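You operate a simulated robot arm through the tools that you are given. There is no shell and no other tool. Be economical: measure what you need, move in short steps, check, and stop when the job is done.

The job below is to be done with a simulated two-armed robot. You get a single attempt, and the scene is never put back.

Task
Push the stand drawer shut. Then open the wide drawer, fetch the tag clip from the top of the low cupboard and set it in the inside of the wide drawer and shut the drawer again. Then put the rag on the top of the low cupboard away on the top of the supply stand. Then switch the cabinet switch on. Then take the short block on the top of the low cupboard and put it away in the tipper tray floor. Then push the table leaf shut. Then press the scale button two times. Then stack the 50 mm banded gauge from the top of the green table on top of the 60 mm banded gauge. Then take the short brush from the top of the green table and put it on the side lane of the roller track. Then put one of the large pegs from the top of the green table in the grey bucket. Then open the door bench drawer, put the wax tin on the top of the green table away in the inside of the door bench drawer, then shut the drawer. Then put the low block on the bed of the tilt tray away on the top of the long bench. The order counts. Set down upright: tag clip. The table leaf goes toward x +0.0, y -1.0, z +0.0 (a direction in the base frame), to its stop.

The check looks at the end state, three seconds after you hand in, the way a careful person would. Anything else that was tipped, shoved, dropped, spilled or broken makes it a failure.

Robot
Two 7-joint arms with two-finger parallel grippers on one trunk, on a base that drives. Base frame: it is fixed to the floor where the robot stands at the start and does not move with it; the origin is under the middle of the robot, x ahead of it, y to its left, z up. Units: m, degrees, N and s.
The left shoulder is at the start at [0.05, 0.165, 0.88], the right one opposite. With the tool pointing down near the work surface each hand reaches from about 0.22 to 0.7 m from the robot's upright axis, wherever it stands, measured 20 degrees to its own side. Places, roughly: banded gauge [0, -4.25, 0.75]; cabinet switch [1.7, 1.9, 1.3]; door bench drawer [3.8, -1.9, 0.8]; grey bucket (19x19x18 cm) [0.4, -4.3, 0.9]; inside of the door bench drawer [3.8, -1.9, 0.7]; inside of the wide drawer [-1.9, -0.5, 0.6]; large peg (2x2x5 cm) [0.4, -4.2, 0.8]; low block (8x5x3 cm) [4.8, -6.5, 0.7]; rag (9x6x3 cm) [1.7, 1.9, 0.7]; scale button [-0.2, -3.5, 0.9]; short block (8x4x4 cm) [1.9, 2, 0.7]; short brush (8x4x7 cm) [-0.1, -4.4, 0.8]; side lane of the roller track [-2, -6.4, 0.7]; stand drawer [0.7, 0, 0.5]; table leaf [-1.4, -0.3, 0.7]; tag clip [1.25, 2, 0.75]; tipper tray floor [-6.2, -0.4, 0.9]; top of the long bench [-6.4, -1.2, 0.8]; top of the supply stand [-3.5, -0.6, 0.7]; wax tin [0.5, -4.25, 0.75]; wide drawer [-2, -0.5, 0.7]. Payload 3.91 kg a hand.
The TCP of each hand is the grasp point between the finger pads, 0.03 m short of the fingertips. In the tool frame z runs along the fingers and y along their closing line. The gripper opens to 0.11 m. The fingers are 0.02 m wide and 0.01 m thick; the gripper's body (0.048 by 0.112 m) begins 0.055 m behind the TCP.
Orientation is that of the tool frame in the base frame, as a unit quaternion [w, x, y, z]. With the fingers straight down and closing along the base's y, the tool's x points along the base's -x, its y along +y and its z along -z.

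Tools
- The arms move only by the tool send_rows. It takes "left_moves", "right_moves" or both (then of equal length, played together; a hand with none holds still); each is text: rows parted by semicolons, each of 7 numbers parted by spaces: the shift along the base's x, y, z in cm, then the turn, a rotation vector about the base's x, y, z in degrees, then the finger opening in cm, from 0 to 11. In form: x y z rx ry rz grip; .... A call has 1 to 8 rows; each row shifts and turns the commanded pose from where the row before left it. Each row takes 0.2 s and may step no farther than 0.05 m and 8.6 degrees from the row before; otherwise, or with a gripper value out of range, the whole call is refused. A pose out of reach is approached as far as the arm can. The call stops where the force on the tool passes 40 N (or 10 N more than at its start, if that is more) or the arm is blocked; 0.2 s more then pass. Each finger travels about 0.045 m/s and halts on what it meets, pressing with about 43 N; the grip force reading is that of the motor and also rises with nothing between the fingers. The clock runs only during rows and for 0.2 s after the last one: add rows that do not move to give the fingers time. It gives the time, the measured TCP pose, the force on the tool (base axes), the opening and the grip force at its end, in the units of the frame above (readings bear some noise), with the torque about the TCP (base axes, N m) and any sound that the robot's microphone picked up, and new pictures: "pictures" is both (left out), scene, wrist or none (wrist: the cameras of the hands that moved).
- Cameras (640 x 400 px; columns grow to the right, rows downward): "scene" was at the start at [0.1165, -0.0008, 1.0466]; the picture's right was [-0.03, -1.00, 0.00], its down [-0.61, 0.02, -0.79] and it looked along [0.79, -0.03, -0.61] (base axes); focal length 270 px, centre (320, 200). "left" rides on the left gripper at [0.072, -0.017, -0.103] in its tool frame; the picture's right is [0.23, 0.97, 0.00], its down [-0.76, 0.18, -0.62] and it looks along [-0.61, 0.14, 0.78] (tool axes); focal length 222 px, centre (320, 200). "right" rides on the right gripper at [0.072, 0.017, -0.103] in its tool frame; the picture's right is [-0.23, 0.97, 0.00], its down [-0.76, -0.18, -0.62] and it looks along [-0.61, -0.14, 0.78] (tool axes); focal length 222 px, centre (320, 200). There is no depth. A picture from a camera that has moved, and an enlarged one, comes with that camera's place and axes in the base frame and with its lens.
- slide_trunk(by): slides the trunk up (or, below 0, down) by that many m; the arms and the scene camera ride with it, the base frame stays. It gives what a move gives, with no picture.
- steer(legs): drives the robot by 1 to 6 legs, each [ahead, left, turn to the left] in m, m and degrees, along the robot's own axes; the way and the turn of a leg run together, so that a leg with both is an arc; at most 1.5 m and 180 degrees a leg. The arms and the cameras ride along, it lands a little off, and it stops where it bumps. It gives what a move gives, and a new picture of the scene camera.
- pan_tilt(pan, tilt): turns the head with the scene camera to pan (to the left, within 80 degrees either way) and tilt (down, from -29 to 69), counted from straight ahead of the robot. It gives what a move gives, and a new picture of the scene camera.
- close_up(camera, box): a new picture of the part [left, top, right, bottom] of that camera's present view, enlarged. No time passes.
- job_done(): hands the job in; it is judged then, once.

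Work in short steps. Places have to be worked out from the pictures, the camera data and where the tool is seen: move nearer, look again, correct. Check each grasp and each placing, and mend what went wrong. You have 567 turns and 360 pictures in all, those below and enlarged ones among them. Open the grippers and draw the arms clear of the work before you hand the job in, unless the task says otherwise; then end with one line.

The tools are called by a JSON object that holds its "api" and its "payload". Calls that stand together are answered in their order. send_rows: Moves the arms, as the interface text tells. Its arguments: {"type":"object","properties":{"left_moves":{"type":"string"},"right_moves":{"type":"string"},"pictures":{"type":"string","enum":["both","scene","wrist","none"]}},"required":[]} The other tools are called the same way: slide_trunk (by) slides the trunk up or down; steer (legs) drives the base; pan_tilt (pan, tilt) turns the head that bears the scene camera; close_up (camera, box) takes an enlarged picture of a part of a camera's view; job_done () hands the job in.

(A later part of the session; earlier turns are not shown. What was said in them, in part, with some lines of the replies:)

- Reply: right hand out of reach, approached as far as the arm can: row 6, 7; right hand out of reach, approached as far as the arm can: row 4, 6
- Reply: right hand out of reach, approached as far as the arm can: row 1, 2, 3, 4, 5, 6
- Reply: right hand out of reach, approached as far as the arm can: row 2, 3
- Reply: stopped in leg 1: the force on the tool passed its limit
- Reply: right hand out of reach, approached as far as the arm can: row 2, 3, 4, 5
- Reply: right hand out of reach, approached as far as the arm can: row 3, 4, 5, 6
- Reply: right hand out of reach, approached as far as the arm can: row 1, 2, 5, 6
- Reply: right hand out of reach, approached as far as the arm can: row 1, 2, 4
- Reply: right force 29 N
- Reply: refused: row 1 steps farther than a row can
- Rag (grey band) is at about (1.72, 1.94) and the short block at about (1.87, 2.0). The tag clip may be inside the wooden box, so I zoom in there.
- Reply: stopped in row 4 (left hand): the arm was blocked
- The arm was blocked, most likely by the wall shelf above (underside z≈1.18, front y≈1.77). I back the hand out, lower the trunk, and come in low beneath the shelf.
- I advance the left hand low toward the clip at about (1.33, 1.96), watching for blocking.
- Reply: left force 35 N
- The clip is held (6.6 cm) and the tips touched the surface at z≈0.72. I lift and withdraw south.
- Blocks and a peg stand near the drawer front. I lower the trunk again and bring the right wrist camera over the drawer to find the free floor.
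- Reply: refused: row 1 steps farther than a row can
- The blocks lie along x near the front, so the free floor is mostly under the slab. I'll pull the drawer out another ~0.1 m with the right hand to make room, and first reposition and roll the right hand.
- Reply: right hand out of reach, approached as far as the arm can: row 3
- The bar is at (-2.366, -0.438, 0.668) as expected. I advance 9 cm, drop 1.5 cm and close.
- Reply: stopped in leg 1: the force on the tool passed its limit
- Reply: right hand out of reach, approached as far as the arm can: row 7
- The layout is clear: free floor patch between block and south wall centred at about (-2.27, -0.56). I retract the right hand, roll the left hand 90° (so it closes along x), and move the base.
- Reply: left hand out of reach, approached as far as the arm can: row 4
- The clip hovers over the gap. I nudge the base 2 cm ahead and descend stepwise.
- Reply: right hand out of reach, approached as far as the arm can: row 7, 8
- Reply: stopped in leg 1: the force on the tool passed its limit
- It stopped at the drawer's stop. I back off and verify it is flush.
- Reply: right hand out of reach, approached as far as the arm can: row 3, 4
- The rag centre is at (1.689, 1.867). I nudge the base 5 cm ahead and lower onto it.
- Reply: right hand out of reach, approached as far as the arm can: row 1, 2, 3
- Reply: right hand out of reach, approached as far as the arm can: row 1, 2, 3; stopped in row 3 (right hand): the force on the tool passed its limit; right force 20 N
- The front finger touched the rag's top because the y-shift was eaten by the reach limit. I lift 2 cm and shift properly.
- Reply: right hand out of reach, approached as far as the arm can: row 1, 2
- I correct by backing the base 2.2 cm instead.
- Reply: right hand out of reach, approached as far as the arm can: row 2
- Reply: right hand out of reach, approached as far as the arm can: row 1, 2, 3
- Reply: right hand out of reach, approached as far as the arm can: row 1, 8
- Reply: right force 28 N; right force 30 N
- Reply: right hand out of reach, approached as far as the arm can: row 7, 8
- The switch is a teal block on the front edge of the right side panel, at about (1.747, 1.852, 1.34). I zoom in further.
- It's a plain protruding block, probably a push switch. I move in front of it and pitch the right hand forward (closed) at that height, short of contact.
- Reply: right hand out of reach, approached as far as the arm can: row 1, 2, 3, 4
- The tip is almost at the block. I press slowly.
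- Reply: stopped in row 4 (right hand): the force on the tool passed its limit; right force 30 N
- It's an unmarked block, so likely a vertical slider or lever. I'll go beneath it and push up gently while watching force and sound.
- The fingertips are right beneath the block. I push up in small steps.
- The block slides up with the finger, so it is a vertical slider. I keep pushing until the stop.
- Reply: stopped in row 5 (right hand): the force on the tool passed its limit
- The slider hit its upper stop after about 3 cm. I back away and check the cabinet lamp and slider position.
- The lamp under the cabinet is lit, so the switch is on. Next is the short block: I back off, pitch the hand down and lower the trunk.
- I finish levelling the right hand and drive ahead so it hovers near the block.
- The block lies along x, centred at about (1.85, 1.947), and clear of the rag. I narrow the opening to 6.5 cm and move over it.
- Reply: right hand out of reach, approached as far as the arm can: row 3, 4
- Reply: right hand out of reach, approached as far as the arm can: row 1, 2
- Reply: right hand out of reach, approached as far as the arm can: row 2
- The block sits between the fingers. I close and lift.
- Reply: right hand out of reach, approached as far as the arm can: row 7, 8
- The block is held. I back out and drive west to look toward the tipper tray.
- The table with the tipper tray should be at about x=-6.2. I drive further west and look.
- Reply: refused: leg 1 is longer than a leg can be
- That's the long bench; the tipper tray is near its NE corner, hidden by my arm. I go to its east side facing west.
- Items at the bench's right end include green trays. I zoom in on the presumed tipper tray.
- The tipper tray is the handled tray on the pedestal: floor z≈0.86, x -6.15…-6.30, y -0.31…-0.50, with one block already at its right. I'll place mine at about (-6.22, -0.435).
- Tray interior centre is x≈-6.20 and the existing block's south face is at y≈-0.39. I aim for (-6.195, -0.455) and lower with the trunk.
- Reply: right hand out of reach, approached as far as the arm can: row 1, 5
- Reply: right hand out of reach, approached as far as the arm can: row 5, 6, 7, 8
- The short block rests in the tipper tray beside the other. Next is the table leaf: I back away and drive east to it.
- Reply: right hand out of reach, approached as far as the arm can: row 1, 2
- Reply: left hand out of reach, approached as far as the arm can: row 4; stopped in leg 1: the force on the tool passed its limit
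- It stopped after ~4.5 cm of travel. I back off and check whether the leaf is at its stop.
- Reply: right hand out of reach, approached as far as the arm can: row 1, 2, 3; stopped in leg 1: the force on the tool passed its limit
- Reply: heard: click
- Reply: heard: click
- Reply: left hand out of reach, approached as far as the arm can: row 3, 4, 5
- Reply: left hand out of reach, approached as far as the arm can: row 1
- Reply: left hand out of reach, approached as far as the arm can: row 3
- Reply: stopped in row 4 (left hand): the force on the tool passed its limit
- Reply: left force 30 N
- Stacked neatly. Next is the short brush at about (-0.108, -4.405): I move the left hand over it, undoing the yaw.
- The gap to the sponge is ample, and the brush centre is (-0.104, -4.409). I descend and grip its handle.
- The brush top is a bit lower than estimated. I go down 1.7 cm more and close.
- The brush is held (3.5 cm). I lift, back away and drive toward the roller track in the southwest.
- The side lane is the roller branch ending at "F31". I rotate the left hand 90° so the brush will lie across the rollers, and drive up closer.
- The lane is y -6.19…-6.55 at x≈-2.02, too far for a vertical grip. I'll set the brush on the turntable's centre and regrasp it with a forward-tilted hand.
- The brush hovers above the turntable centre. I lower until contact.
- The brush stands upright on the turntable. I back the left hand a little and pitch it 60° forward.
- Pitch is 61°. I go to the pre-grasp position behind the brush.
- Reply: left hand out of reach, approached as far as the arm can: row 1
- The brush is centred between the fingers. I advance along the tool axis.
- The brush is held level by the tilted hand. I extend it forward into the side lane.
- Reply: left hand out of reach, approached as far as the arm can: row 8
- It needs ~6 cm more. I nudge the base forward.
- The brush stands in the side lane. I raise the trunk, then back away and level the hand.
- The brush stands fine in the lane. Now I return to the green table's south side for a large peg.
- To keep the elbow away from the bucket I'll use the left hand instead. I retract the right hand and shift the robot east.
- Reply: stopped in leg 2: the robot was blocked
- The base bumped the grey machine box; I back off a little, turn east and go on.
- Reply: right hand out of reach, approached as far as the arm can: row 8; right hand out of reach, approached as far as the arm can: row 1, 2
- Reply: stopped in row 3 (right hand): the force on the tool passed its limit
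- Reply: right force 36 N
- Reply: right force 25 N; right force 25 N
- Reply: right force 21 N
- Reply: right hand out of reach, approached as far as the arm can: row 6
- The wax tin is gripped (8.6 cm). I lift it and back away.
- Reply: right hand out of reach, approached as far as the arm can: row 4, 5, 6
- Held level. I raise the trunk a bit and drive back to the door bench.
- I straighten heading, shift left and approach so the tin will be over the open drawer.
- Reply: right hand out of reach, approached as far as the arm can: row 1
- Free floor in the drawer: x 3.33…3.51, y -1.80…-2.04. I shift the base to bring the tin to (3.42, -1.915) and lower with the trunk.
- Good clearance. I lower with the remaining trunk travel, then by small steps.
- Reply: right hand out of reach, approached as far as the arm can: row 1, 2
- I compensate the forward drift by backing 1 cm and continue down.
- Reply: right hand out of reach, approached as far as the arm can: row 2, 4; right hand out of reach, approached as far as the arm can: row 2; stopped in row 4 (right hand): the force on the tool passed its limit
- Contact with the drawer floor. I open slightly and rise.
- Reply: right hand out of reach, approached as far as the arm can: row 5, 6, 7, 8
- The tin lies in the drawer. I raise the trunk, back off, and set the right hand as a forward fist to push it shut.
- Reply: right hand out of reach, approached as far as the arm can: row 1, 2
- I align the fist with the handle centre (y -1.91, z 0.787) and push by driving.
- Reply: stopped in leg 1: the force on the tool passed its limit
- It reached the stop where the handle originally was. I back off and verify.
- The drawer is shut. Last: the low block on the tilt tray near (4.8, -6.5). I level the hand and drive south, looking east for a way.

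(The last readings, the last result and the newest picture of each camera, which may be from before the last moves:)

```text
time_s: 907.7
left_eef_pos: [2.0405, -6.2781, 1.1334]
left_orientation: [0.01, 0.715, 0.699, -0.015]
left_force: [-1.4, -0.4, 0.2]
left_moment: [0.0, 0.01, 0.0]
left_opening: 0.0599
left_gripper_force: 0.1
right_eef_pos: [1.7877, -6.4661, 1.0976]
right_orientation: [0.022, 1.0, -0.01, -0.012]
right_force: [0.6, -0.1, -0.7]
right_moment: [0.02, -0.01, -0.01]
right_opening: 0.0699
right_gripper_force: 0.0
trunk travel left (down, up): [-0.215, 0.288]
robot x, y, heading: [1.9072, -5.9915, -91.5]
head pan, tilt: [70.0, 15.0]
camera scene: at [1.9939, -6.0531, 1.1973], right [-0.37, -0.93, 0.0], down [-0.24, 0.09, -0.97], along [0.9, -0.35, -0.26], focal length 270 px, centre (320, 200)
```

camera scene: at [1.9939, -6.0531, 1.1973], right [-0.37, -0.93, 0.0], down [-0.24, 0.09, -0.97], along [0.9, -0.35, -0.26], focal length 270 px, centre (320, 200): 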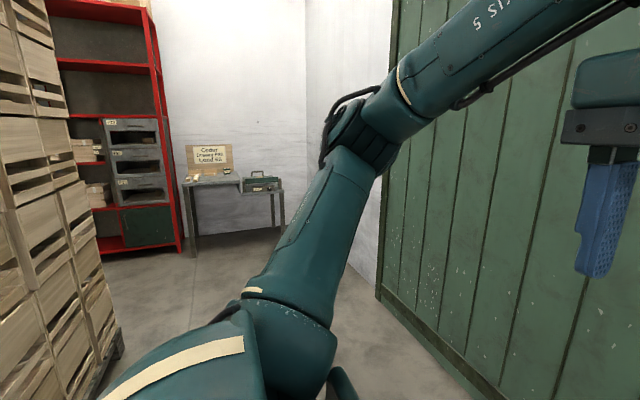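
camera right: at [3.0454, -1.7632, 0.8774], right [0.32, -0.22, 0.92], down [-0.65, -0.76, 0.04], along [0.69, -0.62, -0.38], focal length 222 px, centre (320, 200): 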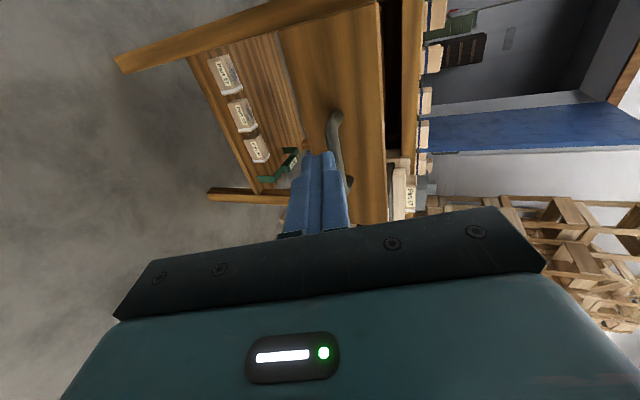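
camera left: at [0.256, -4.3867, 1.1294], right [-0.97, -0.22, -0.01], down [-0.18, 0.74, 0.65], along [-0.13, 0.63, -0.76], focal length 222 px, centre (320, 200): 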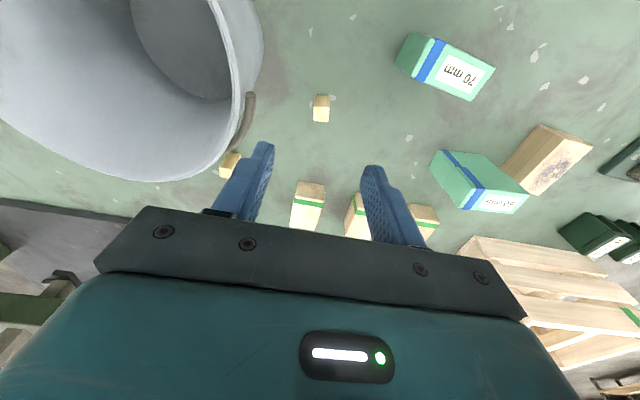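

There's a small table in the SE corner with the tilt tray. I face east and approach along the south wall.

{"api": "steer", "payload": {"legs": [[0, 0, 91.5], [0, -0.2, 0], [1.4, 0, 0]]}}

{"api": "pan_tilt", "payload": {"pan": 0, "tilt": 30}}

```text
time_s: 919.7
left_eef_pos: [3.5825, -6.0668, 1.134]
left_orientation: [0.016, 0.004, 1.0, -0.004]
left_force: [0.7, 0.2, 0.6]
left_moment: [0.0, -0.01, 0.02]
left_opening: 0.0599
left_gripper_force: 0.0
right_eef_pos: [3.7747, -6.3174, 1.0989]
right_orientation: [0.024, 0.709, 0.704, 0.007]
right_force: [0.1, 0.9, -0.2]
right_moment: [-0.01, 0.01, 0.01]
right_opening: 0.07
right_gripper_force: 0.2
trunk travel left (down, up): [-0.215, 0.288]
robot x, y, heading: [3.301, -6.2043, -0.5]
head pan, tilt: [70.0, 15.0]
camera scene: at [3.3613, -6.1142, 1.1973], right [0.94, -0.35, 0.0], down [-0.09, -0.24, -0.97], along [0.34, 0.9, -0.26], focal length 270 px, centre (320, 200)
```

scene: 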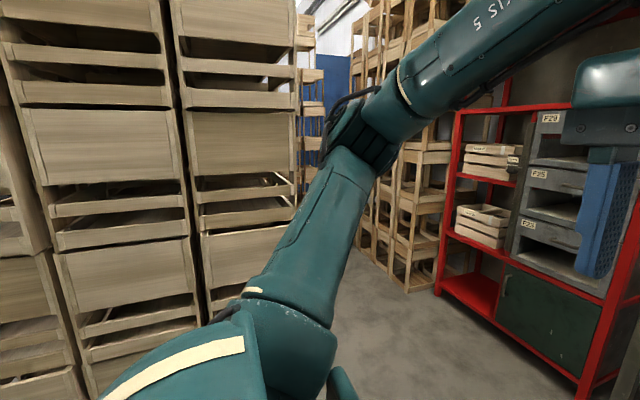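

```text
time_s: 921.1
left_eef_pos: [3.5817, -6.0645, 1.1339]
left_orientation: [0.016, 0.004, 1.0, -0.005]
left_force: [-1.1, 0.0, -0.5]
left_moment: [0.0, 0.0, 0.01]
left_opening: 0.0601
left_gripper_force: 0.0
right_eef_pos: [3.7736, -6.3162, 1.0979]
right_orientation: [0.024, 0.709, 0.705, 0.009]
right_force: [0.4, 0.2, -0.1]
right_moment: [0.02, 0.0, -0.04]
right_opening: 0.0699
right_gripper_force: 0.1
trunk travel left (down, up): [-0.215, 0.288]
robot x, y, heading: [3.2964, -6.2029, -0.6]
head pan, tilt: [0.0, 30.0]
camera scene: at [3.4187, -6.2026, 1.1732], right [-0.01, -1.0, 0.0], down [-0.5, 0.01, -0.87], along [0.87, -0.01, -0.5], focal length 270 px, centre (320, 200)
```

scene: 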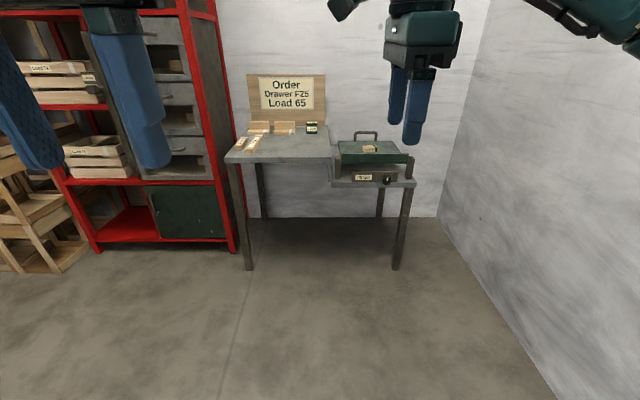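

The tilt tray with the low block is at the table's right. I approach and look closer.

{"api": "steer", "payload": {"legs": [[0.8, -0.15, 0.6]]}}

{"api": "close_up", "payload": {"camera": "scene", "box": [270, 130, 430, 230]}}

```text
time_s: 925.5
left_eef_pos: [4.3759, -6.2084, 1.1343]
left_orientation: [0.017, -0.007, 1.0, -0.004]
left_force: [-0.2, 0.5, 0.2]
left_moment: [-0.03, -0.05, 0.01]
left_opening: 0.06
left_gripper_force: 0.2
right_eef_pos: [4.5753, -6.4554, 1.0998]
right_orientation: [0.023, 0.701, 0.713, 0.008]
right_force: [0.4, 0.6, 1.5]
right_moment: [-0.01, -0.02, -0.02]
right_opening: 0.0703
right_gripper_force: 0.0
trunk travel left (down, up): [-0.215, 0.288]
robot x, y, heading: [4.0946, -6.3506, 0.8]
head pan, tilt: [0.0, 30.0]
camera scene: at [4.2166, -6.3496, 1.1731], right [0.01, -1.0, 0.0], down [-0.5, -0.01, -0.87], along [0.87, 0.01, -0.5], focal length 270 px, centre (320, 200)
```

scene: 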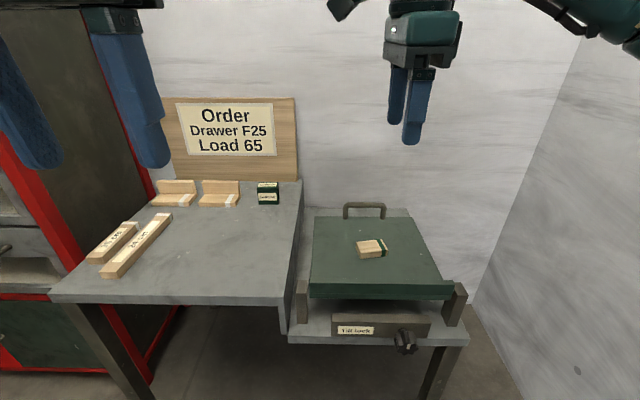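

```text
4.00 times, centred on (350, 180) of scene
camera zoom: at [4.2166, -6.3496, 1.1731], right [0.01, -1.0, 0.0], down [-0.5, -0.01, -0.87], along [0.87, 0.01, -0.5], focal length 1081 px, centre (200, 280)
```

zoom: 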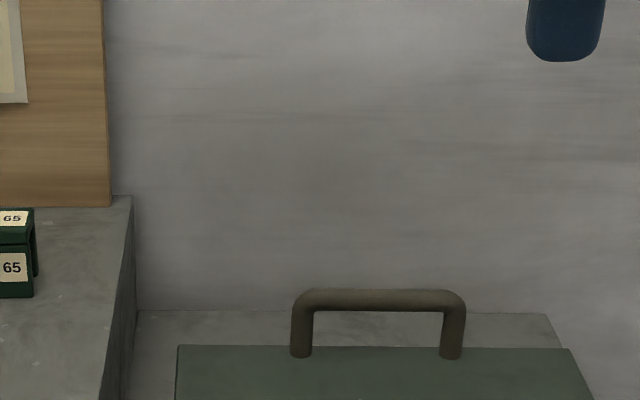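

I zoom on the block itself and extend the right hand over it.

{"api": "close_up", "payload": {"camera": "scene", "box": [290, 200, 482, 320]}}

{"api": "send_rows", "payload": {"right_moves": "4 -0.5 -2 0 0 0 8; 4 -0.5 -2 0 0 0 8; 4 -0.5 -2 0 0 0 8; 3 0 -2 0 0 0 8", "pictures": "wrist"}}

```text
3.33 times, centred on (386, 260) of scene
camera zoom: at [4.2166, -6.3496, 1.1731], right [0.01, -1.0, 0.0], down [-0.5, -0.01, -0.87], along [0.87, 0.01, -0.5], focal length 901 px, centre (100, 0)
```

zoom: 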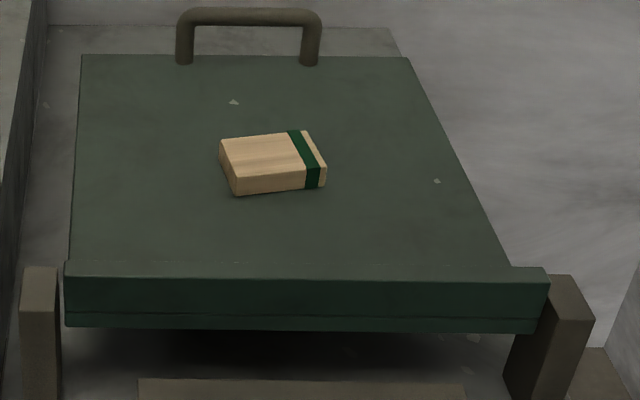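

```text
time_s: 926.5
left_eef_pos: [4.3766, -6.2087, 1.134]
left_orientation: [0.017, -0.007, 1.0, -0.004]
left_force: [0.1, -0.1, 0.4]
left_moment: [0.0, 0.0, -0.03]
left_opening: 0.06
left_gripper_force: 0.0
right_eef_pos: [4.7198, -6.4724, 1.0181]
right_orientation: [0.026, 0.7, 0.713, 0.009]
right_force: [0.8, -0.4, -0.1]
right_moment: [0.02, 0.01, 0.0]
right_opening: 0.0801
right_gripper_force: 0.0
right hand out of reach, approached as far as the arm can: row 4
trunk travel left (down, up): [-0.215, 0.288]
robot x, y, heading: [4.0975, -6.3557, 0.8]
head pan, tilt: [0.0, 30.0]
camera right: at [4.7296, -6.3966, 1.1198], right [0.98, -0.21, 0.05], down [-0.19, -0.75, 0.63], along [-0.09, -0.63, -0.77], focal length 222 px, centre (320, 200)
```

right: 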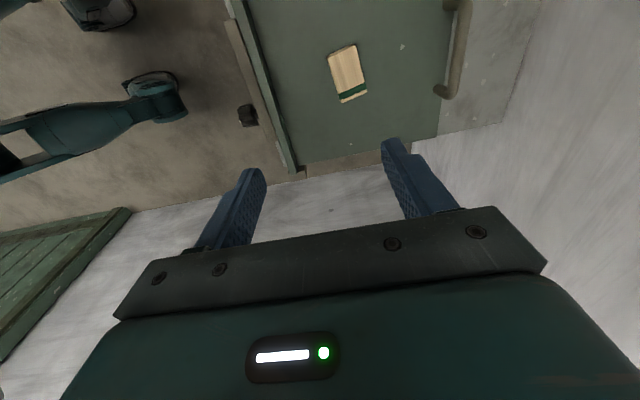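

Block top triangulated at (4.781, -6.48, 0.70), with its short side along x. I drive up 6 cm, trim the orientation, and lower with the trunk.

{"api": "steer", "payload": {"legs": [[0.06, 0, 0]]}}

{"api": "send_rows", "payload": {"right_moves": "0 -0.8 0 0 2.9 5.5 8; 0 0 0 0 0 0 8", "pictures": "none"}}

{"api": "slide_trunk", "payload": {"by": -0.2}}

{"api": "send_rows", "payload": {"right_moves": "0 0 -1 0 0 0 8", "pictures": "wrist"}}

```text
time_s: 927.5
left_eef_pos: [4.4369, -6.2079, 1.1333]
left_orientation: [0.016, -0.007, 1.0, -0.004]
left_force: [0.0, 1.1, -0.6]
left_moment: [0.01, 0.03, 0.03]
left_opening: 0.0599
left_gripper_force: 0.0
right_eef_pos: [4.7793, -6.4712, 1.0175]
right_orientation: [0.024, 0.701, 0.712, 0.009]
right_force: [0.7, 0.0, -0.9]
right_moment: [0.01, 0.02, -0.02]
right_opening: 0.0801
right_gripper_force: 0.1
trunk travel left (down, up): [-0.215, 0.288]
robot x, y, heading: [4.1558, -6.3551, 0.8]
head pan, tilt: [0.0, 30.0]
camera scene: at [4.2765, -6.3488, 1.1731], right [0.01, -1.0, 0.0], down [-0.5, -0.01, -0.87], along [0.87, 0.01, -0.5], focal length 270 px, centre (320, 200)
```

scene: 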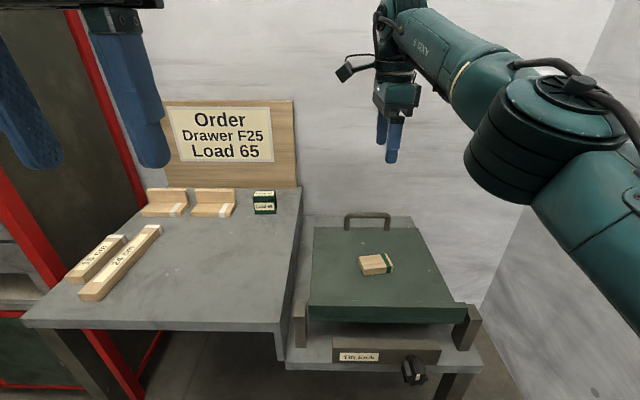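

```text
time_s: 928.0
left_eef_pos: [4.436, -6.2081, 1.1328]
left_orientation: [0.017, -0.008, 1.0, -0.004]
left_force: [-0.2, 0.2, 0.3]
left_moment: [0.01, -0.02, 0.0]
left_opening: 0.0599
left_gripper_force: 0.1
right_eef_pos: [4.7716, -6.4819, 1.0183]
right_orientation: [0.006, 0.665, 0.747, -0.009]
right_force: [0.2, -0.1, -0.5]
right_moment: [-0.02, 0.02, -0.01]
right_opening: 0.0799
right_gripper_force: 0.1
right hand out of reach, approached as far as the arm can: row 1
trunk travel left (down, up): [-0.215, 0.288]
robot x, y, heading: [4.1545, -6.3545, 1.0]
head pan, tilt: [0.0, 30.0]
```

```text
time_s: 930.2
left_eef_pos: [4.4355, -6.2078, 0.9333]
left_orientation: [0.017, -0.007, 1.0, -0.004]
left_force: [0.3, 0.1, -0.2]
left_moment: [0.0, -0.01, 0.02]
left_opening: 0.0597
left_gripper_force: 0.1
right_eef_pos: [4.7718, -6.4819, 0.8169]
right_orientation: [0.006, 0.666, 0.746, -0.008]
right_force: [0.5, 0.3, 0.0]
right_moment: [0.0, -0.02, -0.02]
right_opening: 0.0797
right_gripper_force: 0.0
trunk travel left (down, up): [-0.015, 0.488]
robot x, y, heading: [4.1552, -6.3523, 0.6]
head pan, tilt: [0.0, 30.0]
```

```text
time_s: 930.6
left_eef_pos: [4.4356, -6.2084, 0.9347]
left_orientation: [0.017, -0.006, 1.0, -0.003]
left_force: [0.6, 0.5, 0.8]
left_moment: [-0.03, 0.02, 0.01]
left_opening: 0.0599
left_gripper_force: 0.0
right_eef_pos: [4.7718, -6.4815, 0.8069]
right_orientation: [0.006, 0.666, 0.746, -0.008]
right_force: [0.1, -0.5, 0.1]
right_moment: [-0.01, -0.02, 0.02]
right_opening: 0.0797
right_gripper_force: 0.0
trunk travel left (down, up): [-0.015, 0.488]
robot x, y, heading: [4.1548, -6.3545, 0.8]
head pan, tilt: [0.0, 30.0]
camera right: at [4.78, -6.4058, 0.9093], right [0.99, -0.12, 0.0], down [-0.09, -0.77, 0.64], along [-0.07, -0.63, -0.77], focal length 222 px, centre (320, 200)
```

right: 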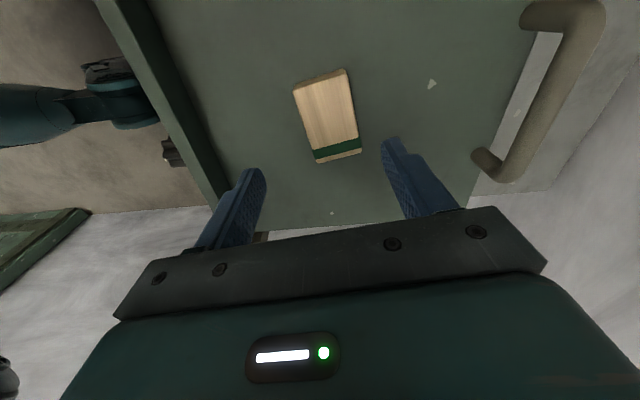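

Aligned (block at (4.78, -6.478)). I trim and descend with rows.

{"api": "send_rows", "payload": {"right_moves": "0.7 0.4 -2 0 0 1.5 8; 0 0 -2.5 0 0 0 8; 0 0 -2.5 0 0 0 8", "pictures": "wrist"}}

```text
time_s: 931.4
left_eef_pos: [4.4352, -6.2076, 0.9334]
left_orientation: [0.016, -0.007, 1.0, -0.005]
left_force: [0.3, 0.3, 0.0]
left_moment: [0.03, -0.01, -0.02]
left_opening: 0.06
left_gripper_force: 0.0
right_eef_pos: [4.7795, -6.4776, 0.7374]
right_orientation: [0.005, 0.656, 0.755, -0.008]
right_force: [0.0, 0.5, 0.2]
right_moment: [-0.02, 0.02, -0.02]
right_opening: 0.0797
right_gripper_force: 0.1
trunk travel left (down, up): [-0.015, 0.488]
robot x, y, heading: [4.1528, -6.3525, 0.6]
head pan, tilt: [0.0, 30.0]
camera right: at [4.7848, -6.4022, 0.8386], right [1.0, -0.09, 0.0], down [-0.07, -0.77, 0.64], along [-0.06, -0.64, -0.77], focal length 222 px, centre (320, 200)
```

right: 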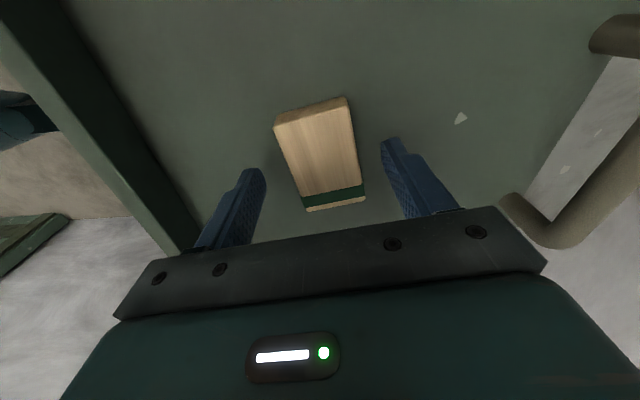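

Descending further in careful steps.

{"api": "send_rows", "payload": {"right_moves": "0 0 -1.5 0 0 0 8; 0 0 -1.5 0 0 0 8; 0 0 -1 0 0 0 8", "pictures": "wrist"}}

```text
time_s: 932.1
left_eef_pos: [4.4354, -6.2078, 0.9336]
left_orientation: [0.018, -0.007, 1.0, -0.005]
left_force: [0.9, 0.2, -0.3]
left_moment: [0.01, -0.02, -0.01]
left_opening: 0.0601
left_gripper_force: 0.0
right_eef_pos: [4.7794, -6.4767, 0.7153]
right_orientation: [0.01, 0.656, 0.755, -0.001]
right_force: [-1.7, 0.1, 15.5]
right_moment: [0.04, 0.75, -0.04]
right_opening: 0.0806
right_gripper_force: 0.4
trunk travel left (down, up): [-0.015, 0.488]
robot x, y, heading: [4.1523, -6.3515, 0.6]
head pan, tilt: [0.0, 30.0]
stopped in row 3 (right hand): the force on the tool passed its limit (the readings are from after the stop); the commanded pose is now the measured one
camera right: at [4.7837, -6.4024, 0.8181], right [1.0, -0.09, 0.02], down [-0.08, -0.77, 0.63], along [-0.04, -0.63, -0.77], focal length 222 px, centre (320, 200)
```

right: 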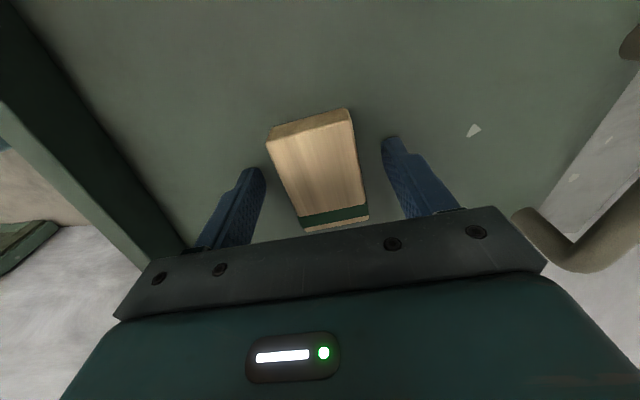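

Fingertips touched the bed at z≈0.685. I rise 0.5 cm and close on the block.

{"api": "send_rows", "payload": {"right_moves": "0 0 0.6 0 0 0 8; 0 0 0 0 0 0 5; 0 0 0 0 0 0 3; 0 0 0 0 0 0 3; 0 0 0 0 0 0 3; 0 0 0 0 0 0 3", "pictures": "wrist"}}

```text
time_s: 933.5
left_eef_pos: [4.4366, -6.209, 0.9343]
left_orientation: [0.017, -0.007, 1.0, -0.005]
left_force: [-0.3, 0.3, 0.9]
left_moment: [-0.02, -0.01, 0.0]
left_opening: 0.06
left_gripper_force: 0.0
right_eef_pos: [4.7795, -6.4776, 0.7178]
right_orientation: [0.008, 0.656, 0.755, -0.002]
right_force: [0.3, -0.4, -0.4]
right_moment: [0.04, 0.0, 0.03]
right_opening: 0.0468
right_gripper_force: 43.0
trunk travel left (down, up): [-0.015, 0.488]
robot x, y, heading: [4.1543, -6.3521, 0.9]
head pan, tilt: [0.0, 30.0]
camera right: at [4.7847, -6.4025, 0.8202], right [1.0, -0.09, 0.01], down [-0.08, -0.77, 0.63], along [-0.05, -0.63, -0.77], focal length 222 px, centre (320, 200)
```

right: 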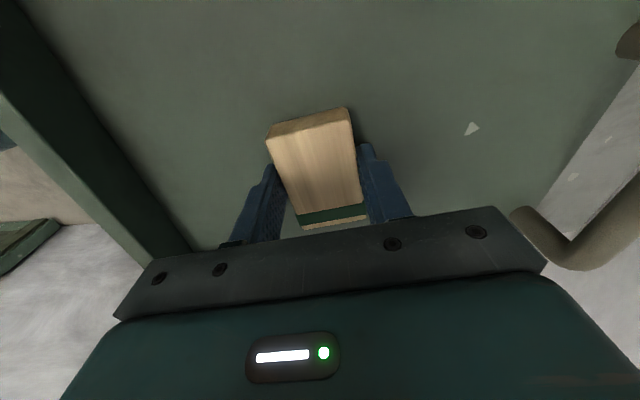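

Gripped (4.7 cm). I lift straight up with the trunk and check.

{"api": "slide_trunk", "payload": {"by": 0.25}}

{"api": "send_rows", "payload": {"right_moves": "0 0 1 0 0 0 3", "pictures": "both"}}

```text
time_s: 936.1
left_eef_pos: [4.4359, -6.2077, 1.183]
left_orientation: [0.017, -0.006, 1.0, -0.004]
left_force: [0.0, -0.4, 0.8]
left_moment: [0.0, -0.03, -0.04]
left_opening: 0.0601
left_gripper_force: 0.0
right_eef_pos: [4.7798, -6.478, 0.9681]
right_orientation: [0.009, 0.656, 0.755, -0.001]
right_force: [-0.3, -0.1, -0.3]
right_moment: [-0.01, 0.03, 0.02]
right_opening: 0.0467
right_gripper_force: 43.3
trunk travel left (down, up): [-0.265, 0.238]
robot x, y, heading: [4.1582, -6.3509, 0.7]
head pan, tilt: [0.0, 30.0]
```

```text
time_s: 936.5
left_eef_pos: [4.4356, -6.2079, 1.1846]
left_orientation: [0.017, -0.006, 1.0, -0.004]
left_force: [-0.1, -0.1, 0.3]
left_moment: [0.01, 0.01, -0.01]
left_opening: 0.0602
left_gripper_force: 0.1
right_eef_pos: [4.7796, -6.4774, 0.9791]
right_orientation: [0.009, 0.655, 0.755, -0.002]
right_force: [0.6, -0.6, 0.1]
right_moment: [0.0, -0.02, 0.01]
right_opening: 0.0466
right_gripper_force: 43.1
trunk travel left (down, up): [-0.265, 0.238]
robot x, y, heading: [4.1561, -6.3515, 0.6]
head pan, tilt: [0.0, 30.0]
camera scene: at [4.276, -6.3489, 1.2231], right [0.01, -1.0, 0.0], down [-0.5, -0.01, -0.87], along [0.87, 0.01, -0.5], focal length 270 px, centre (320, 200)
camera right: at [4.7845, -6.4023, 1.0805], right [1.0, -0.09, 0.01], down [-0.08, -0.77, 0.63], along [-0.05, -0.63, -0.77], focal length 222 px, centre (320, 200)
```

scene: 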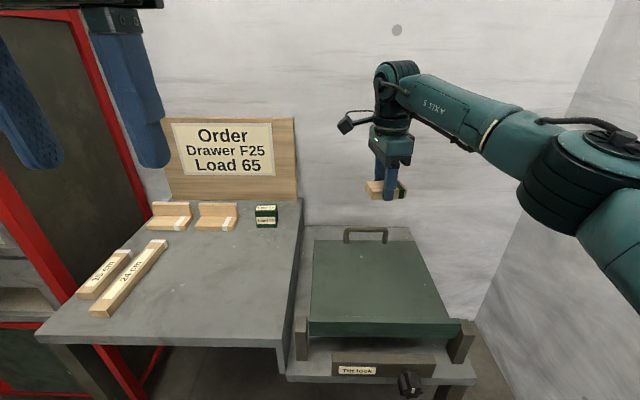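
right: 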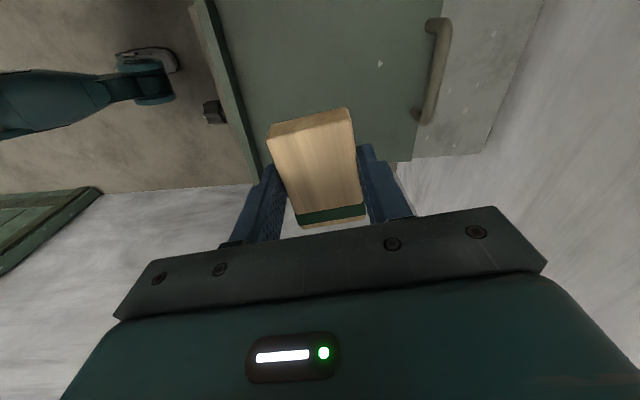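

The low block is held and the tray undisturbed. Now the long drive to the long bench in the west.

{"api": "steer", "payload": {"legs": [[-1.1, 0, 0], [-1.1, 0, 0], [0, 1.1, 0], [0, 0, 89.5], [1.2, 0, 0], [1.2, 0, 0]]}}

{"api": "steer", "payload": {"legs": [[0, 1.0, 0], [0, 0.84, 0]]}}

```text
time_s: 967.9
left_eef_pos: [1.7485, -2.6028, 1.184]
left_orientation: [-0.015, 0.714, -0.7, -0.008]
left_force: [0.2, -0.7, 0.3]
left_moment: [0.04, 0.01, 0.0]
left_opening: 0.06
left_gripper_force: 0.0
right_eef_pos: [2.0155, -2.2565, 0.9776]
right_orientation: [0.008, -0.073, 0.997, 0.004]
right_force: [-0.5, -0.2, -0.4]
right_moment: [0.0, 0.01, 0.0]
right_opening: 0.0466
right_gripper_force: 43.2
trunk travel left (down, up): [-0.265, 0.238]
robot x, y, heading: [1.8947, -2.8769, 90.8]
head pan, tilt: [0.0, 30.0]
camera scene: at [1.8927, -2.7598, 1.2231], right [1.0, 0.02, 0.0], down [0.01, -0.5, -0.87], along [-0.02, 0.87, -0.5], focal length 270 px, centre (320, 200)
```

scene: 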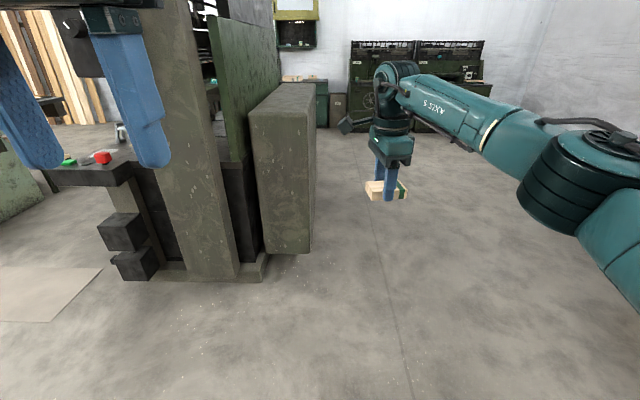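

```text
time_s: 977.1
left_eef_pos: [-0.0942, -2.6322, 1.1838]
left_orientation: [-0.014, 0.714, -0.7, -0.008]
left_force: [0.4, 0.1, 0.6]
left_moment: [0.04, 0.01, -0.02]
left_opening: 0.0598
left_gripper_force: 0.1
right_eef_pos: [0.1746, -2.2874, 0.978]
right_orientation: [0.008, -0.071, 0.997, 0.005]
right_force: [-0.5, -0.4, -0.6]
right_moment: [-0.03, -0.01, -0.01]
right_opening: 0.0469
right_gripper_force: 42.8
trunk travel left (down, up): [-0.265, 0.238]
robot x, y, heading: [0.0534, -2.9093, 90.9]
head pan, tilt: [0.0, 30.0]
camera scene: at [0.0506, -2.7903, 1.2231], right [1.0, 0.02, 0.0], down [0.01, -0.5, -0.87], along [-0.01, 0.87, -0.5], focal length 270 px, centre (320, 200)
```

scene: 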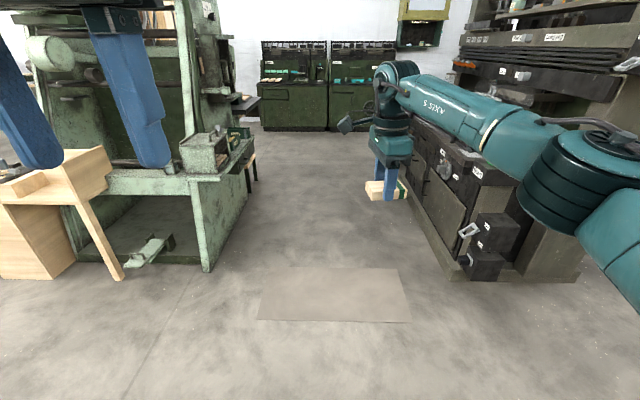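

The aisle is clear; I centre at x≈0.16, drive north and then west.

{"api": "steer", "payload": {"legs": [[0, -0.1, -0.9], [1.2, 0, 0], [1.2, 0, 0], [1.05, 0, 0], [0, 0, 90], [1.4, 0, 0]]}}

{"api": "steer", "payload": {"legs": [[1.3, 0, 0], [1.3, 0, 0], [1.2, 0, 0], [0, 1.0, 0]]}}

{"api": "pan_tilt", "payload": {"pan": 0, "tilt": 35}}

```text
time_s: 1005.0
left_eef_pos: [-1.5183, 0.3951, 1.183]
left_orientation: [-0.004, 1.0, 0.0, -0.017]
left_force: [0.0, 0.7, -0.2]
left_moment: [-0.04, 0.0, 0.02]
left_opening: 0.0601
left_gripper_force: 0.1
right_eef_pos: [-1.8583, 0.6677, 0.978]
right_orientation: [-0.002, 0.75, -0.661, -0.009]
right_force: [-0.3, 0.0, -1.0]
right_moment: [0.01, -0.03, 0.02]
right_opening: 0.0466
right_gripper_force: 42.9
trunk travel left (down, up): [-0.265, 0.238]
robot x, y, heading: [-1.239, 0.5343, 179.9]
head pan, tilt: [0.0, 30.0]
camera scene: at [-1.3552, 0.5373, 1.2231], right [0.0, 1.0, 0.0], down [0.5, 0.0, -0.87], along [-0.87, 0.0, -0.5], focal length 270 px, centre (320, 200)
```

scene: 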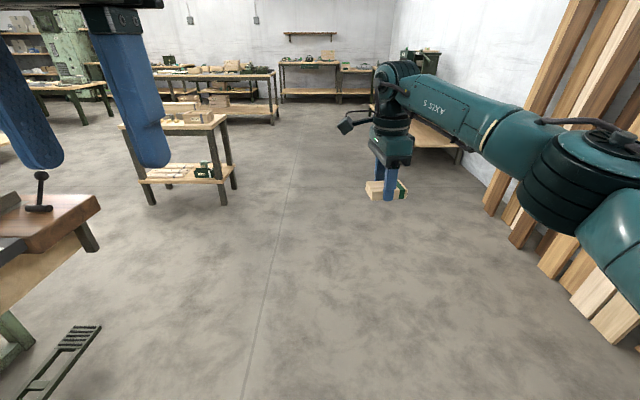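

```text
time_s: 1028.1
left_eef_pos: [-5.3075, -0.6029, 1.1839]
left_orientation: [-0.004, 1.0, 0.007, -0.018]
left_force: [-0.3, 0.8, 0.1]
left_moment: [0.02, -0.01, 0.0]
left_opening: 0.0598
left_gripper_force: 0.0
right_eef_pos: [-5.6499, -0.3333, 0.9765]
right_orientation: [-0.002, 0.754, -0.657, -0.009]
right_force: [0.6, 0.0, -0.9]
right_moment: [0.0, -0.01, -0.01]
right_opening: 0.0464
right_gripper_force: 42.6
trunk travel left (down, up): [-0.265, 0.238]
robot x, y, heading: [-5.0261, -0.4564, -179.4]
head pan, tilt: [0.0, 30.0]
camera scene: at [-5.1461, -0.4575, 1.2231], right [-0.01, 1.0, 0.0], down [0.5, 0.01, -0.87], along [-0.87, -0.01, -0.5], focal length 270 px, centre (320, 200)
```

scene: 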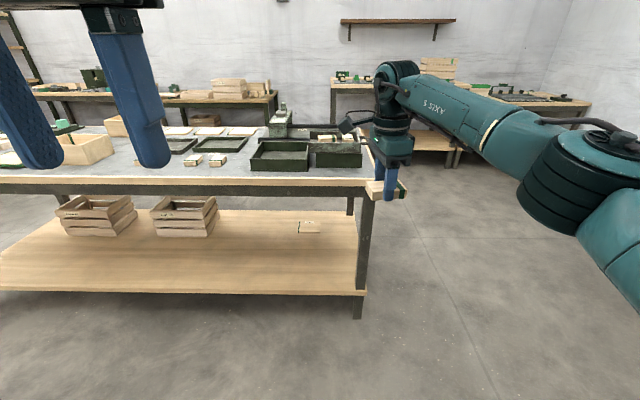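

```text
time_s: 1028.8
left_eef_pos: [-5.3071, -0.6025, 1.1843]
left_orientation: [-0.004, 1.0, 0.006, -0.017]
left_force: [0.6, -0.3, 0.2]
left_moment: [0.0, 0.01, 0.0]
left_opening: 0.0598
left_gripper_force: 0.1
right_eef_pos: [-5.6514, -0.3325, 0.978]
right_orientation: [-0.003, 0.754, -0.657, -0.009]
right_force: [0.2, 0.4, -0.7]
right_moment: [0.03, 0.02, -0.01]
right_opening: 0.0468
right_gripper_force: 43.0
trunk travel left (down, up): [-0.265, 0.238]
robot x, y, heading: [-5.0266, -0.4612, -179.3]
head pan, tilt: [0.0, 35.0]
camera scene: at [-5.1437, -0.4573, 1.2154], right [-0.01, 1.0, 0.0], down [0.57, 0.01, -0.82], along [-0.82, -0.01, -0.57], focal length 270 px, centre (320, 200)
```

scene: 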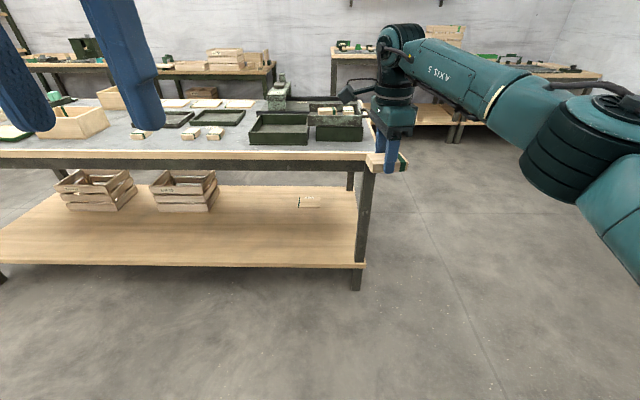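

I slide south along the bench to find a clear spot near y≈-1.2.

{"api": "steer", "payload": {"legs": [[0, 0.7, 0], [0.3, 0, 0]]}}

{"api": "close_up", "payload": {"camera": "scene", "box": [120, 60, 520, 310]}}

```text
time_s: 1034.3
left_eef_pos: [-5.5983, -1.3009, 1.1842]
left_orientation: [-0.004, 1.0, 0.007, -0.016]
left_force: [0.6, -0.8, 0.2]
left_moment: [-0.03, -0.01, -0.02]
left_opening: 0.0601
left_gripper_force: 0.1
right_eef_pos: [-5.9434, -1.0321, 0.977]
right_orientation: [-0.003, 0.755, -0.656, -0.01]
right_force: [-0.1, 0.2, -0.7]
right_moment: [-0.01, 0.0, 0.0]
right_opening: 0.0466
right_gripper_force: 42.6
trunk travel left (down, up): [-0.265, 0.238]
robot x, y, heading: [-5.3179, -1.1555, -179.0]
head pan, tilt: [0.0, 35.0]
camera scene: at [-5.4356, -1.1564, 1.2153], right [-0.01, 1.0, 0.0], down [0.57, 0.01, -0.82], along [-0.82, -0.01, -0.57], focal length 270 px, centre (320, 200)
```

scene: 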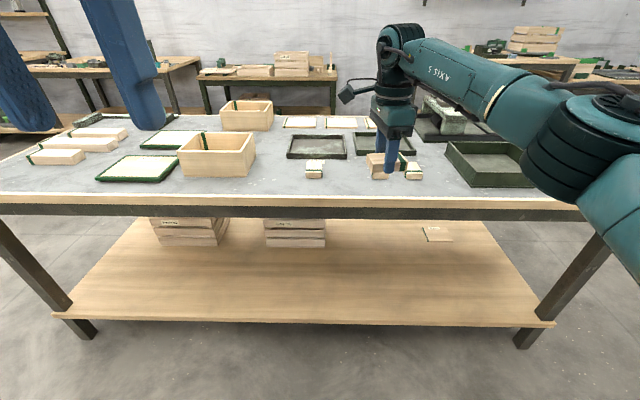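

```text
1.60 times, centred on (320, 185) of scene
camera zoom: at [-5.4356, -1.1564, 1.2153], right [-0.01, 1.0, 0.0], down [0.57, 0.01, -0.82], along [-0.82, -0.01, -0.57], focal length 432 px, centre (320, 224)
```

zoom: 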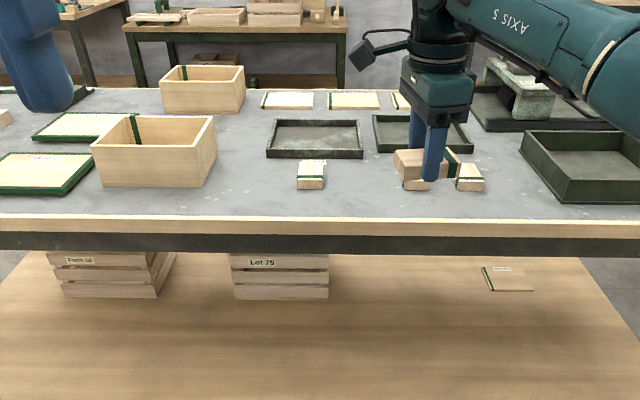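

A clear patch at about (-6.18, -1.29) lies between the wooden box and a small block. I move the held block over it.

{"api": "steer", "payload": {"legs": [[0.23, 0.26, -0.5]]}}

{"api": "slide_trunk", "payload": {"by": -0.1}}

{"api": "send_rows", "payload": {"right_moves": "0 0 0 0 0 0 3", "pictures": "both"}}

```text
time_s: 1036.5
left_eef_pos: [-5.825, -1.5605, 1.1833]
left_orientation: [-0.005, 1.0, 0.002, -0.017]
left_force: [-0.8, -0.4, -0.2]
left_moment: [0.06, -0.02, 0.0]
left_opening: 0.06
left_gripper_force: 0.0
right_eef_pos: [-6.1668, -1.2875, 0.9781]
right_orientation: [-0.002, 0.752, -0.659, -0.009]
right_force: [0.3, 0.8, -0.6]
right_moment: [0.01, -0.03, 0.02]
right_opening: 0.0466
right_gripper_force: 42.8
trunk travel left (down, up): [-0.265, 0.238]
robot x, y, heading: [-5.542, -1.4189, -179.4]
head pan, tilt: [0.0, 35.0]
camera scene: at [-5.66, -1.4169, 1.2153], right [0.0, 1.0, 0.0], down [0.57, 0.0, -0.82], along [-0.82, 0.0, -0.57], focal length 270 px, centre (320, 200)
```

scene: 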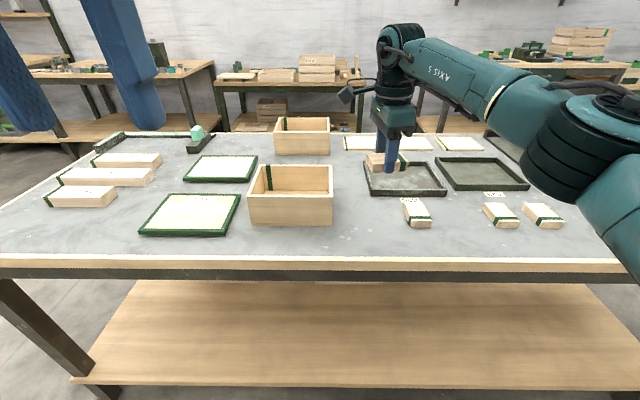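

```text
time_s: 1037.8
left_eef_pos: [-5.8236, -1.5612, 1.0845]
left_orientation: [-0.004, 1.0, 0.003, -0.016]
left_force: [0.0, -0.5, 0.2]
left_moment: [0.0, 0.02, -0.03]
left_opening: 0.0603
left_gripper_force: 0.0
right_eef_pos: [-6.1655, -1.2876, 0.8777]
right_orientation: [-0.002, 0.752, -0.659, -0.01]
right_force: [-0.1, 0.0, 0.0]
right_moment: [0.0, 0.0, 0.03]
right_opening: 0.0466
right_gripper_force: 42.5
trunk travel left (down, up): [-0.165, 0.338]
robot x, y, heading: [-5.5408, -1.421, -179.8]
head pan, tilt: [0.0, 35.0]
```

```text
time_s: 1038.2
left_eef_pos: [-5.8237, -1.5608, 1.0829]
left_orientation: [-0.004, 1.0, 0.003, -0.016]
left_force: [-0.5, 1.0, -0.1]
left_moment: [-0.02, 0.0, 0.04]
left_opening: 0.06
left_gripper_force: 0.0
right_eef_pos: [-6.1663, -1.2871, 0.8779]
right_orientation: [-0.002, 0.752, -0.659, -0.01]
right_force: [-0.1, -0.2, -0.1]
right_moment: [0.0, -0.01, 0.0]
right_opening: 0.0468
right_gripper_force: 43.1
trunk travel left (down, up): [-0.165, 0.338]
robot x, y, heading: [-5.5448, -1.4175, -179.9]
head pan, tilt: [0.0, 35.0]
camera scene: at [-5.6598, -1.4166, 1.1154], right [0.0, 1.0, 0.0], down [0.57, 0.0, -0.82], along [-0.82, 0.0, -0.57], focal length 270 px, centre (320, 200)
camera right: at [-6.1729, -1.3636, 0.9804], right [-1.0, 0.1, 0.01], down [0.08, 0.77, 0.63], along [0.05, 0.63, -0.77], focal length 222 px, centre (320, 200)
```

scene: 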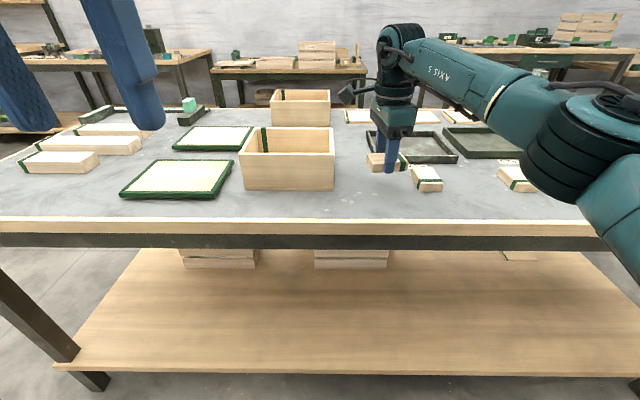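
right: 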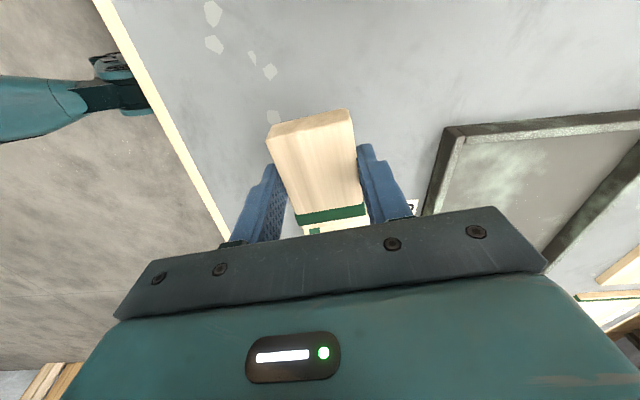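

The gap is centred. I lower gently to the bench top.

{"api": "send_rows", "payload": {"right_moves": "0 0 -2 0 0 0 3; 0 0 -1.5 0 0 0 3; 0 0 -0.8 0 0 0 3; 0 0 -0.5 0 0 0 3; 0 0 -0.4 0 0 0 3; 0 0 -0.4 0 0 0 3", "pictures": "none"}}

```text
time_s: 1039.8
left_eef_pos: [-5.8234, -1.5596, 1.0836]
left_orientation: [-0.005, 1.0, 0.003, -0.018]
left_force: [0.2, 0.3, -0.4]
left_moment: [-0.01, -0.04, -0.02]
left_opening: 0.0601
left_gripper_force: 0.1
right_eef_pos: [-6.1662, -1.2875, 0.8325]
right_orientation: [0.003, 0.751, -0.66, -0.013]
right_force: [2.8, 0.6, 14.1]
right_moment: [0.26, -0.42, -0.01]
right_opening: 0.0469
right_gripper_force: 43.2
trunk travel left (down, up): [-0.165, 0.338]
robot x, y, heading: [-5.543, -1.4186, -179.8]
head pan, tilt: [0.0, 35.0]
stopped in row 6 (right hand): the force on the tool passed its limit (the readings are from after the stop); the commanded pose is now the measured one
```

Contact. I release and rise.

{"api": "send_rows", "payload": {"right_moves": "0 0 0.3 0 0 0 3; 0 0 0 0 0 0 5; 0 0 0 0 0 0 6.3; 0 0 0 0 0 0 6.3; 0 0 1.5 0 0 0 6.3; 0 0 3 0 0 0 6.3; 0 0 4 0 0 0 6.3; 2 0 4 0 0 0 6.3", "pictures": "both"}}

```text
time_s: 1041.6
left_eef_pos: [-5.8238, -1.5594, 1.0838]
left_orientation: [-0.003, 1.0, 0.002, -0.017]
left_force: [-0.3, 1.0, -0.5]
left_moment: [-0.01, -0.01, 0.01]
left_opening: 0.0597
left_gripper_force: 0.1
right_eef_pos: [-6.1474, -1.2874, 0.9564]
right_orientation: [0.003, 0.752, -0.659, -0.013]
right_force: [0.1, -0.6, 0.0]
right_moment: [0.01, -0.04, 0.0]
right_opening: 0.063
right_gripper_force: 0.0
trunk travel left (down, up): [-0.165, 0.338]
robot x, y, heading: [-5.5385, -1.4211, -179.6]
head pan, tilt: [0.0, 35.0]
camera scene: at [-5.6596, -1.4166, 1.1154], right [0.0, 1.0, 0.0], down [0.57, 0.0, -0.82], along [-0.82, 0.0, -0.57], focal length 270 px, centre (320, 200)
camera right: at [-6.1526, -1.3629, 1.0597], right [-0.99, 0.1, 0.02], down [0.09, 0.77, 0.63], along [0.04, 0.63, -0.78], focal length 222 px, centre (320, 200)
```

scene: 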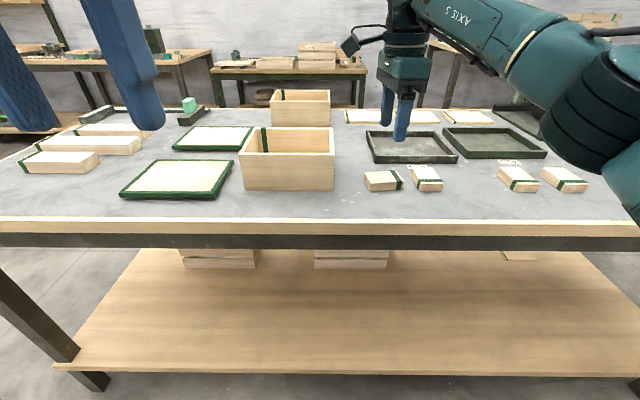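
right: 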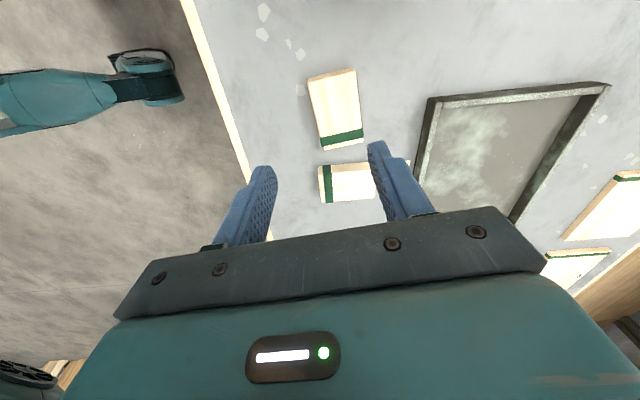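

The low block rests on the long bench. I back away, open the grippers and take a last look at the tipper tray.

{"api": "steer", "payload": {"legs": [[-0.5, 0, 0], [0, -0.7, 0]]}}

{"api": "send_rows", "payload": {"right_moves": "4 0 2 0 0 0 11; 4 0 2 0 0 0 11; 0 0 0 0 0 0 11; 0 0 0 0 0 0 11", "left_moves": "0 0 0 0 0 0 11; 0 0 0 0 0 0 11; 0 0 0 0 0 0 11; 0 0 0 0 0 0 11", "pictures": "none"}}

{"api": "close_up", "payload": {"camera": "scene", "box": [120, 50, 440, 250]}}

```text
time_s: 1047.9
left_eef_pos: [-5.324, -0.8574, 1.0832]
left_orientation: [-0.004, 1.0, -0.002, -0.016]
left_force: [0.3, 0.2, -0.5]
left_moment: [-0.01, 0.01, 0.0]
left_opening: 0.0601
left_gripper_force: 0.0
right_eef_pos: [-5.6426, -0.5811, 0.9571]
right_orientation: [0.002, 0.748, -0.663, -0.013]
right_force: [-0.2, -0.6, -0.1]
right_moment: [-0.02, 0.0, -0.02]
right_opening: 0.063
right_gripper_force: 0.0
trunk travel left (down, up): [-0.165, 0.338]
robot x, y, heading: [-5.037, -0.7196, 179.6]
head pan, tilt: [0.0, 35.0]
camera scene: at [-5.157, -0.7156, 1.1154], right [0.01, 1.0, 0.0], down [0.57, 0.0, -0.82], along [-0.82, 0.0, -0.57], focal length 270 px, centre (320, 200)
```

scene: 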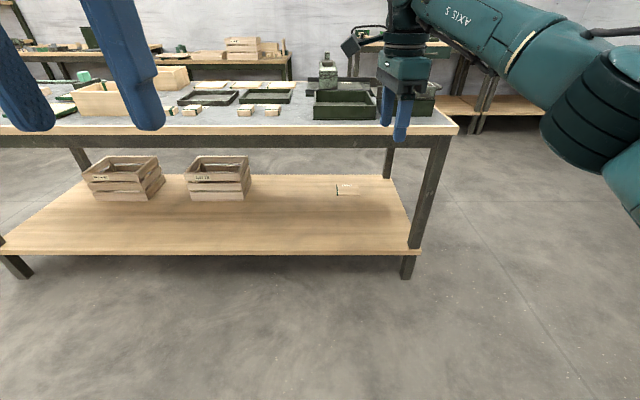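

```text
time_s: 1048.9
left_eef_pos: [-5.3229, -0.8587, 1.0834]
left_orientation: [-0.006, 1.0, -0.002, -0.017]
left_force: [0.4, 0.2, 0.0]
left_moment: [0.01, -0.01, 0.0]
left_opening: 0.11
left_gripper_force: 0.0
right_eef_pos: [-5.5626, -0.5825, 0.9962]
right_orientation: [0.003, 0.748, -0.663, -0.013]
right_force: [0.5, -0.3, -0.4]
right_moment: [-0.02, 0.04, 0.03]
right_opening: 0.1099
right_gripper_force: 0.1
trunk travel left (down, up): [-0.165, 0.338]
robot x, y, heading: [-5.042, -0.7129, 179.5]
head pan, tilt: [0.0, 35.0]
```

```text
2.00 times, centred on (280, 150) of scene
camera zoom: at [-5.157, -0.7157, 1.1154], right [0.01, 1.0, 0.0], down [0.57, 0.0, -0.82], along [-0.82, 0.0, -0.57], focal length 541 px, centre (400, 300)
```

zoom: 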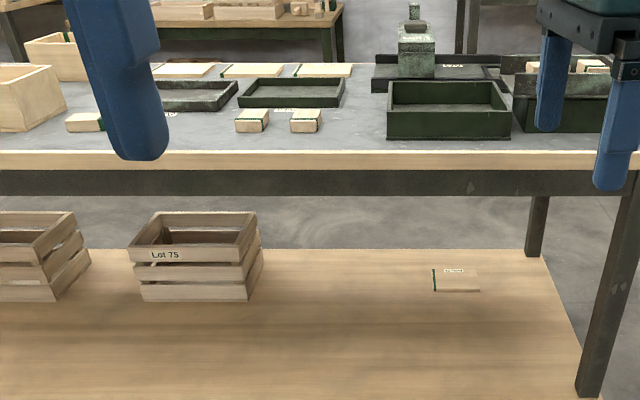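

All tasks are done, both grippers are open, and the arms are clear. I hand in.

{"api": "job_done", "payload": {}}

```text
The job is handed in.
```

All twelve steps were carried out in the order given and the job is handed in; after each step I saw the result in a picture or heard it (two clicks for the scale button). Two things carry some uncertainty: the base bumped a fixed machine once, near the door bench, and I took the green "950 g" piece to be the tag clip because it fit the place you gave.
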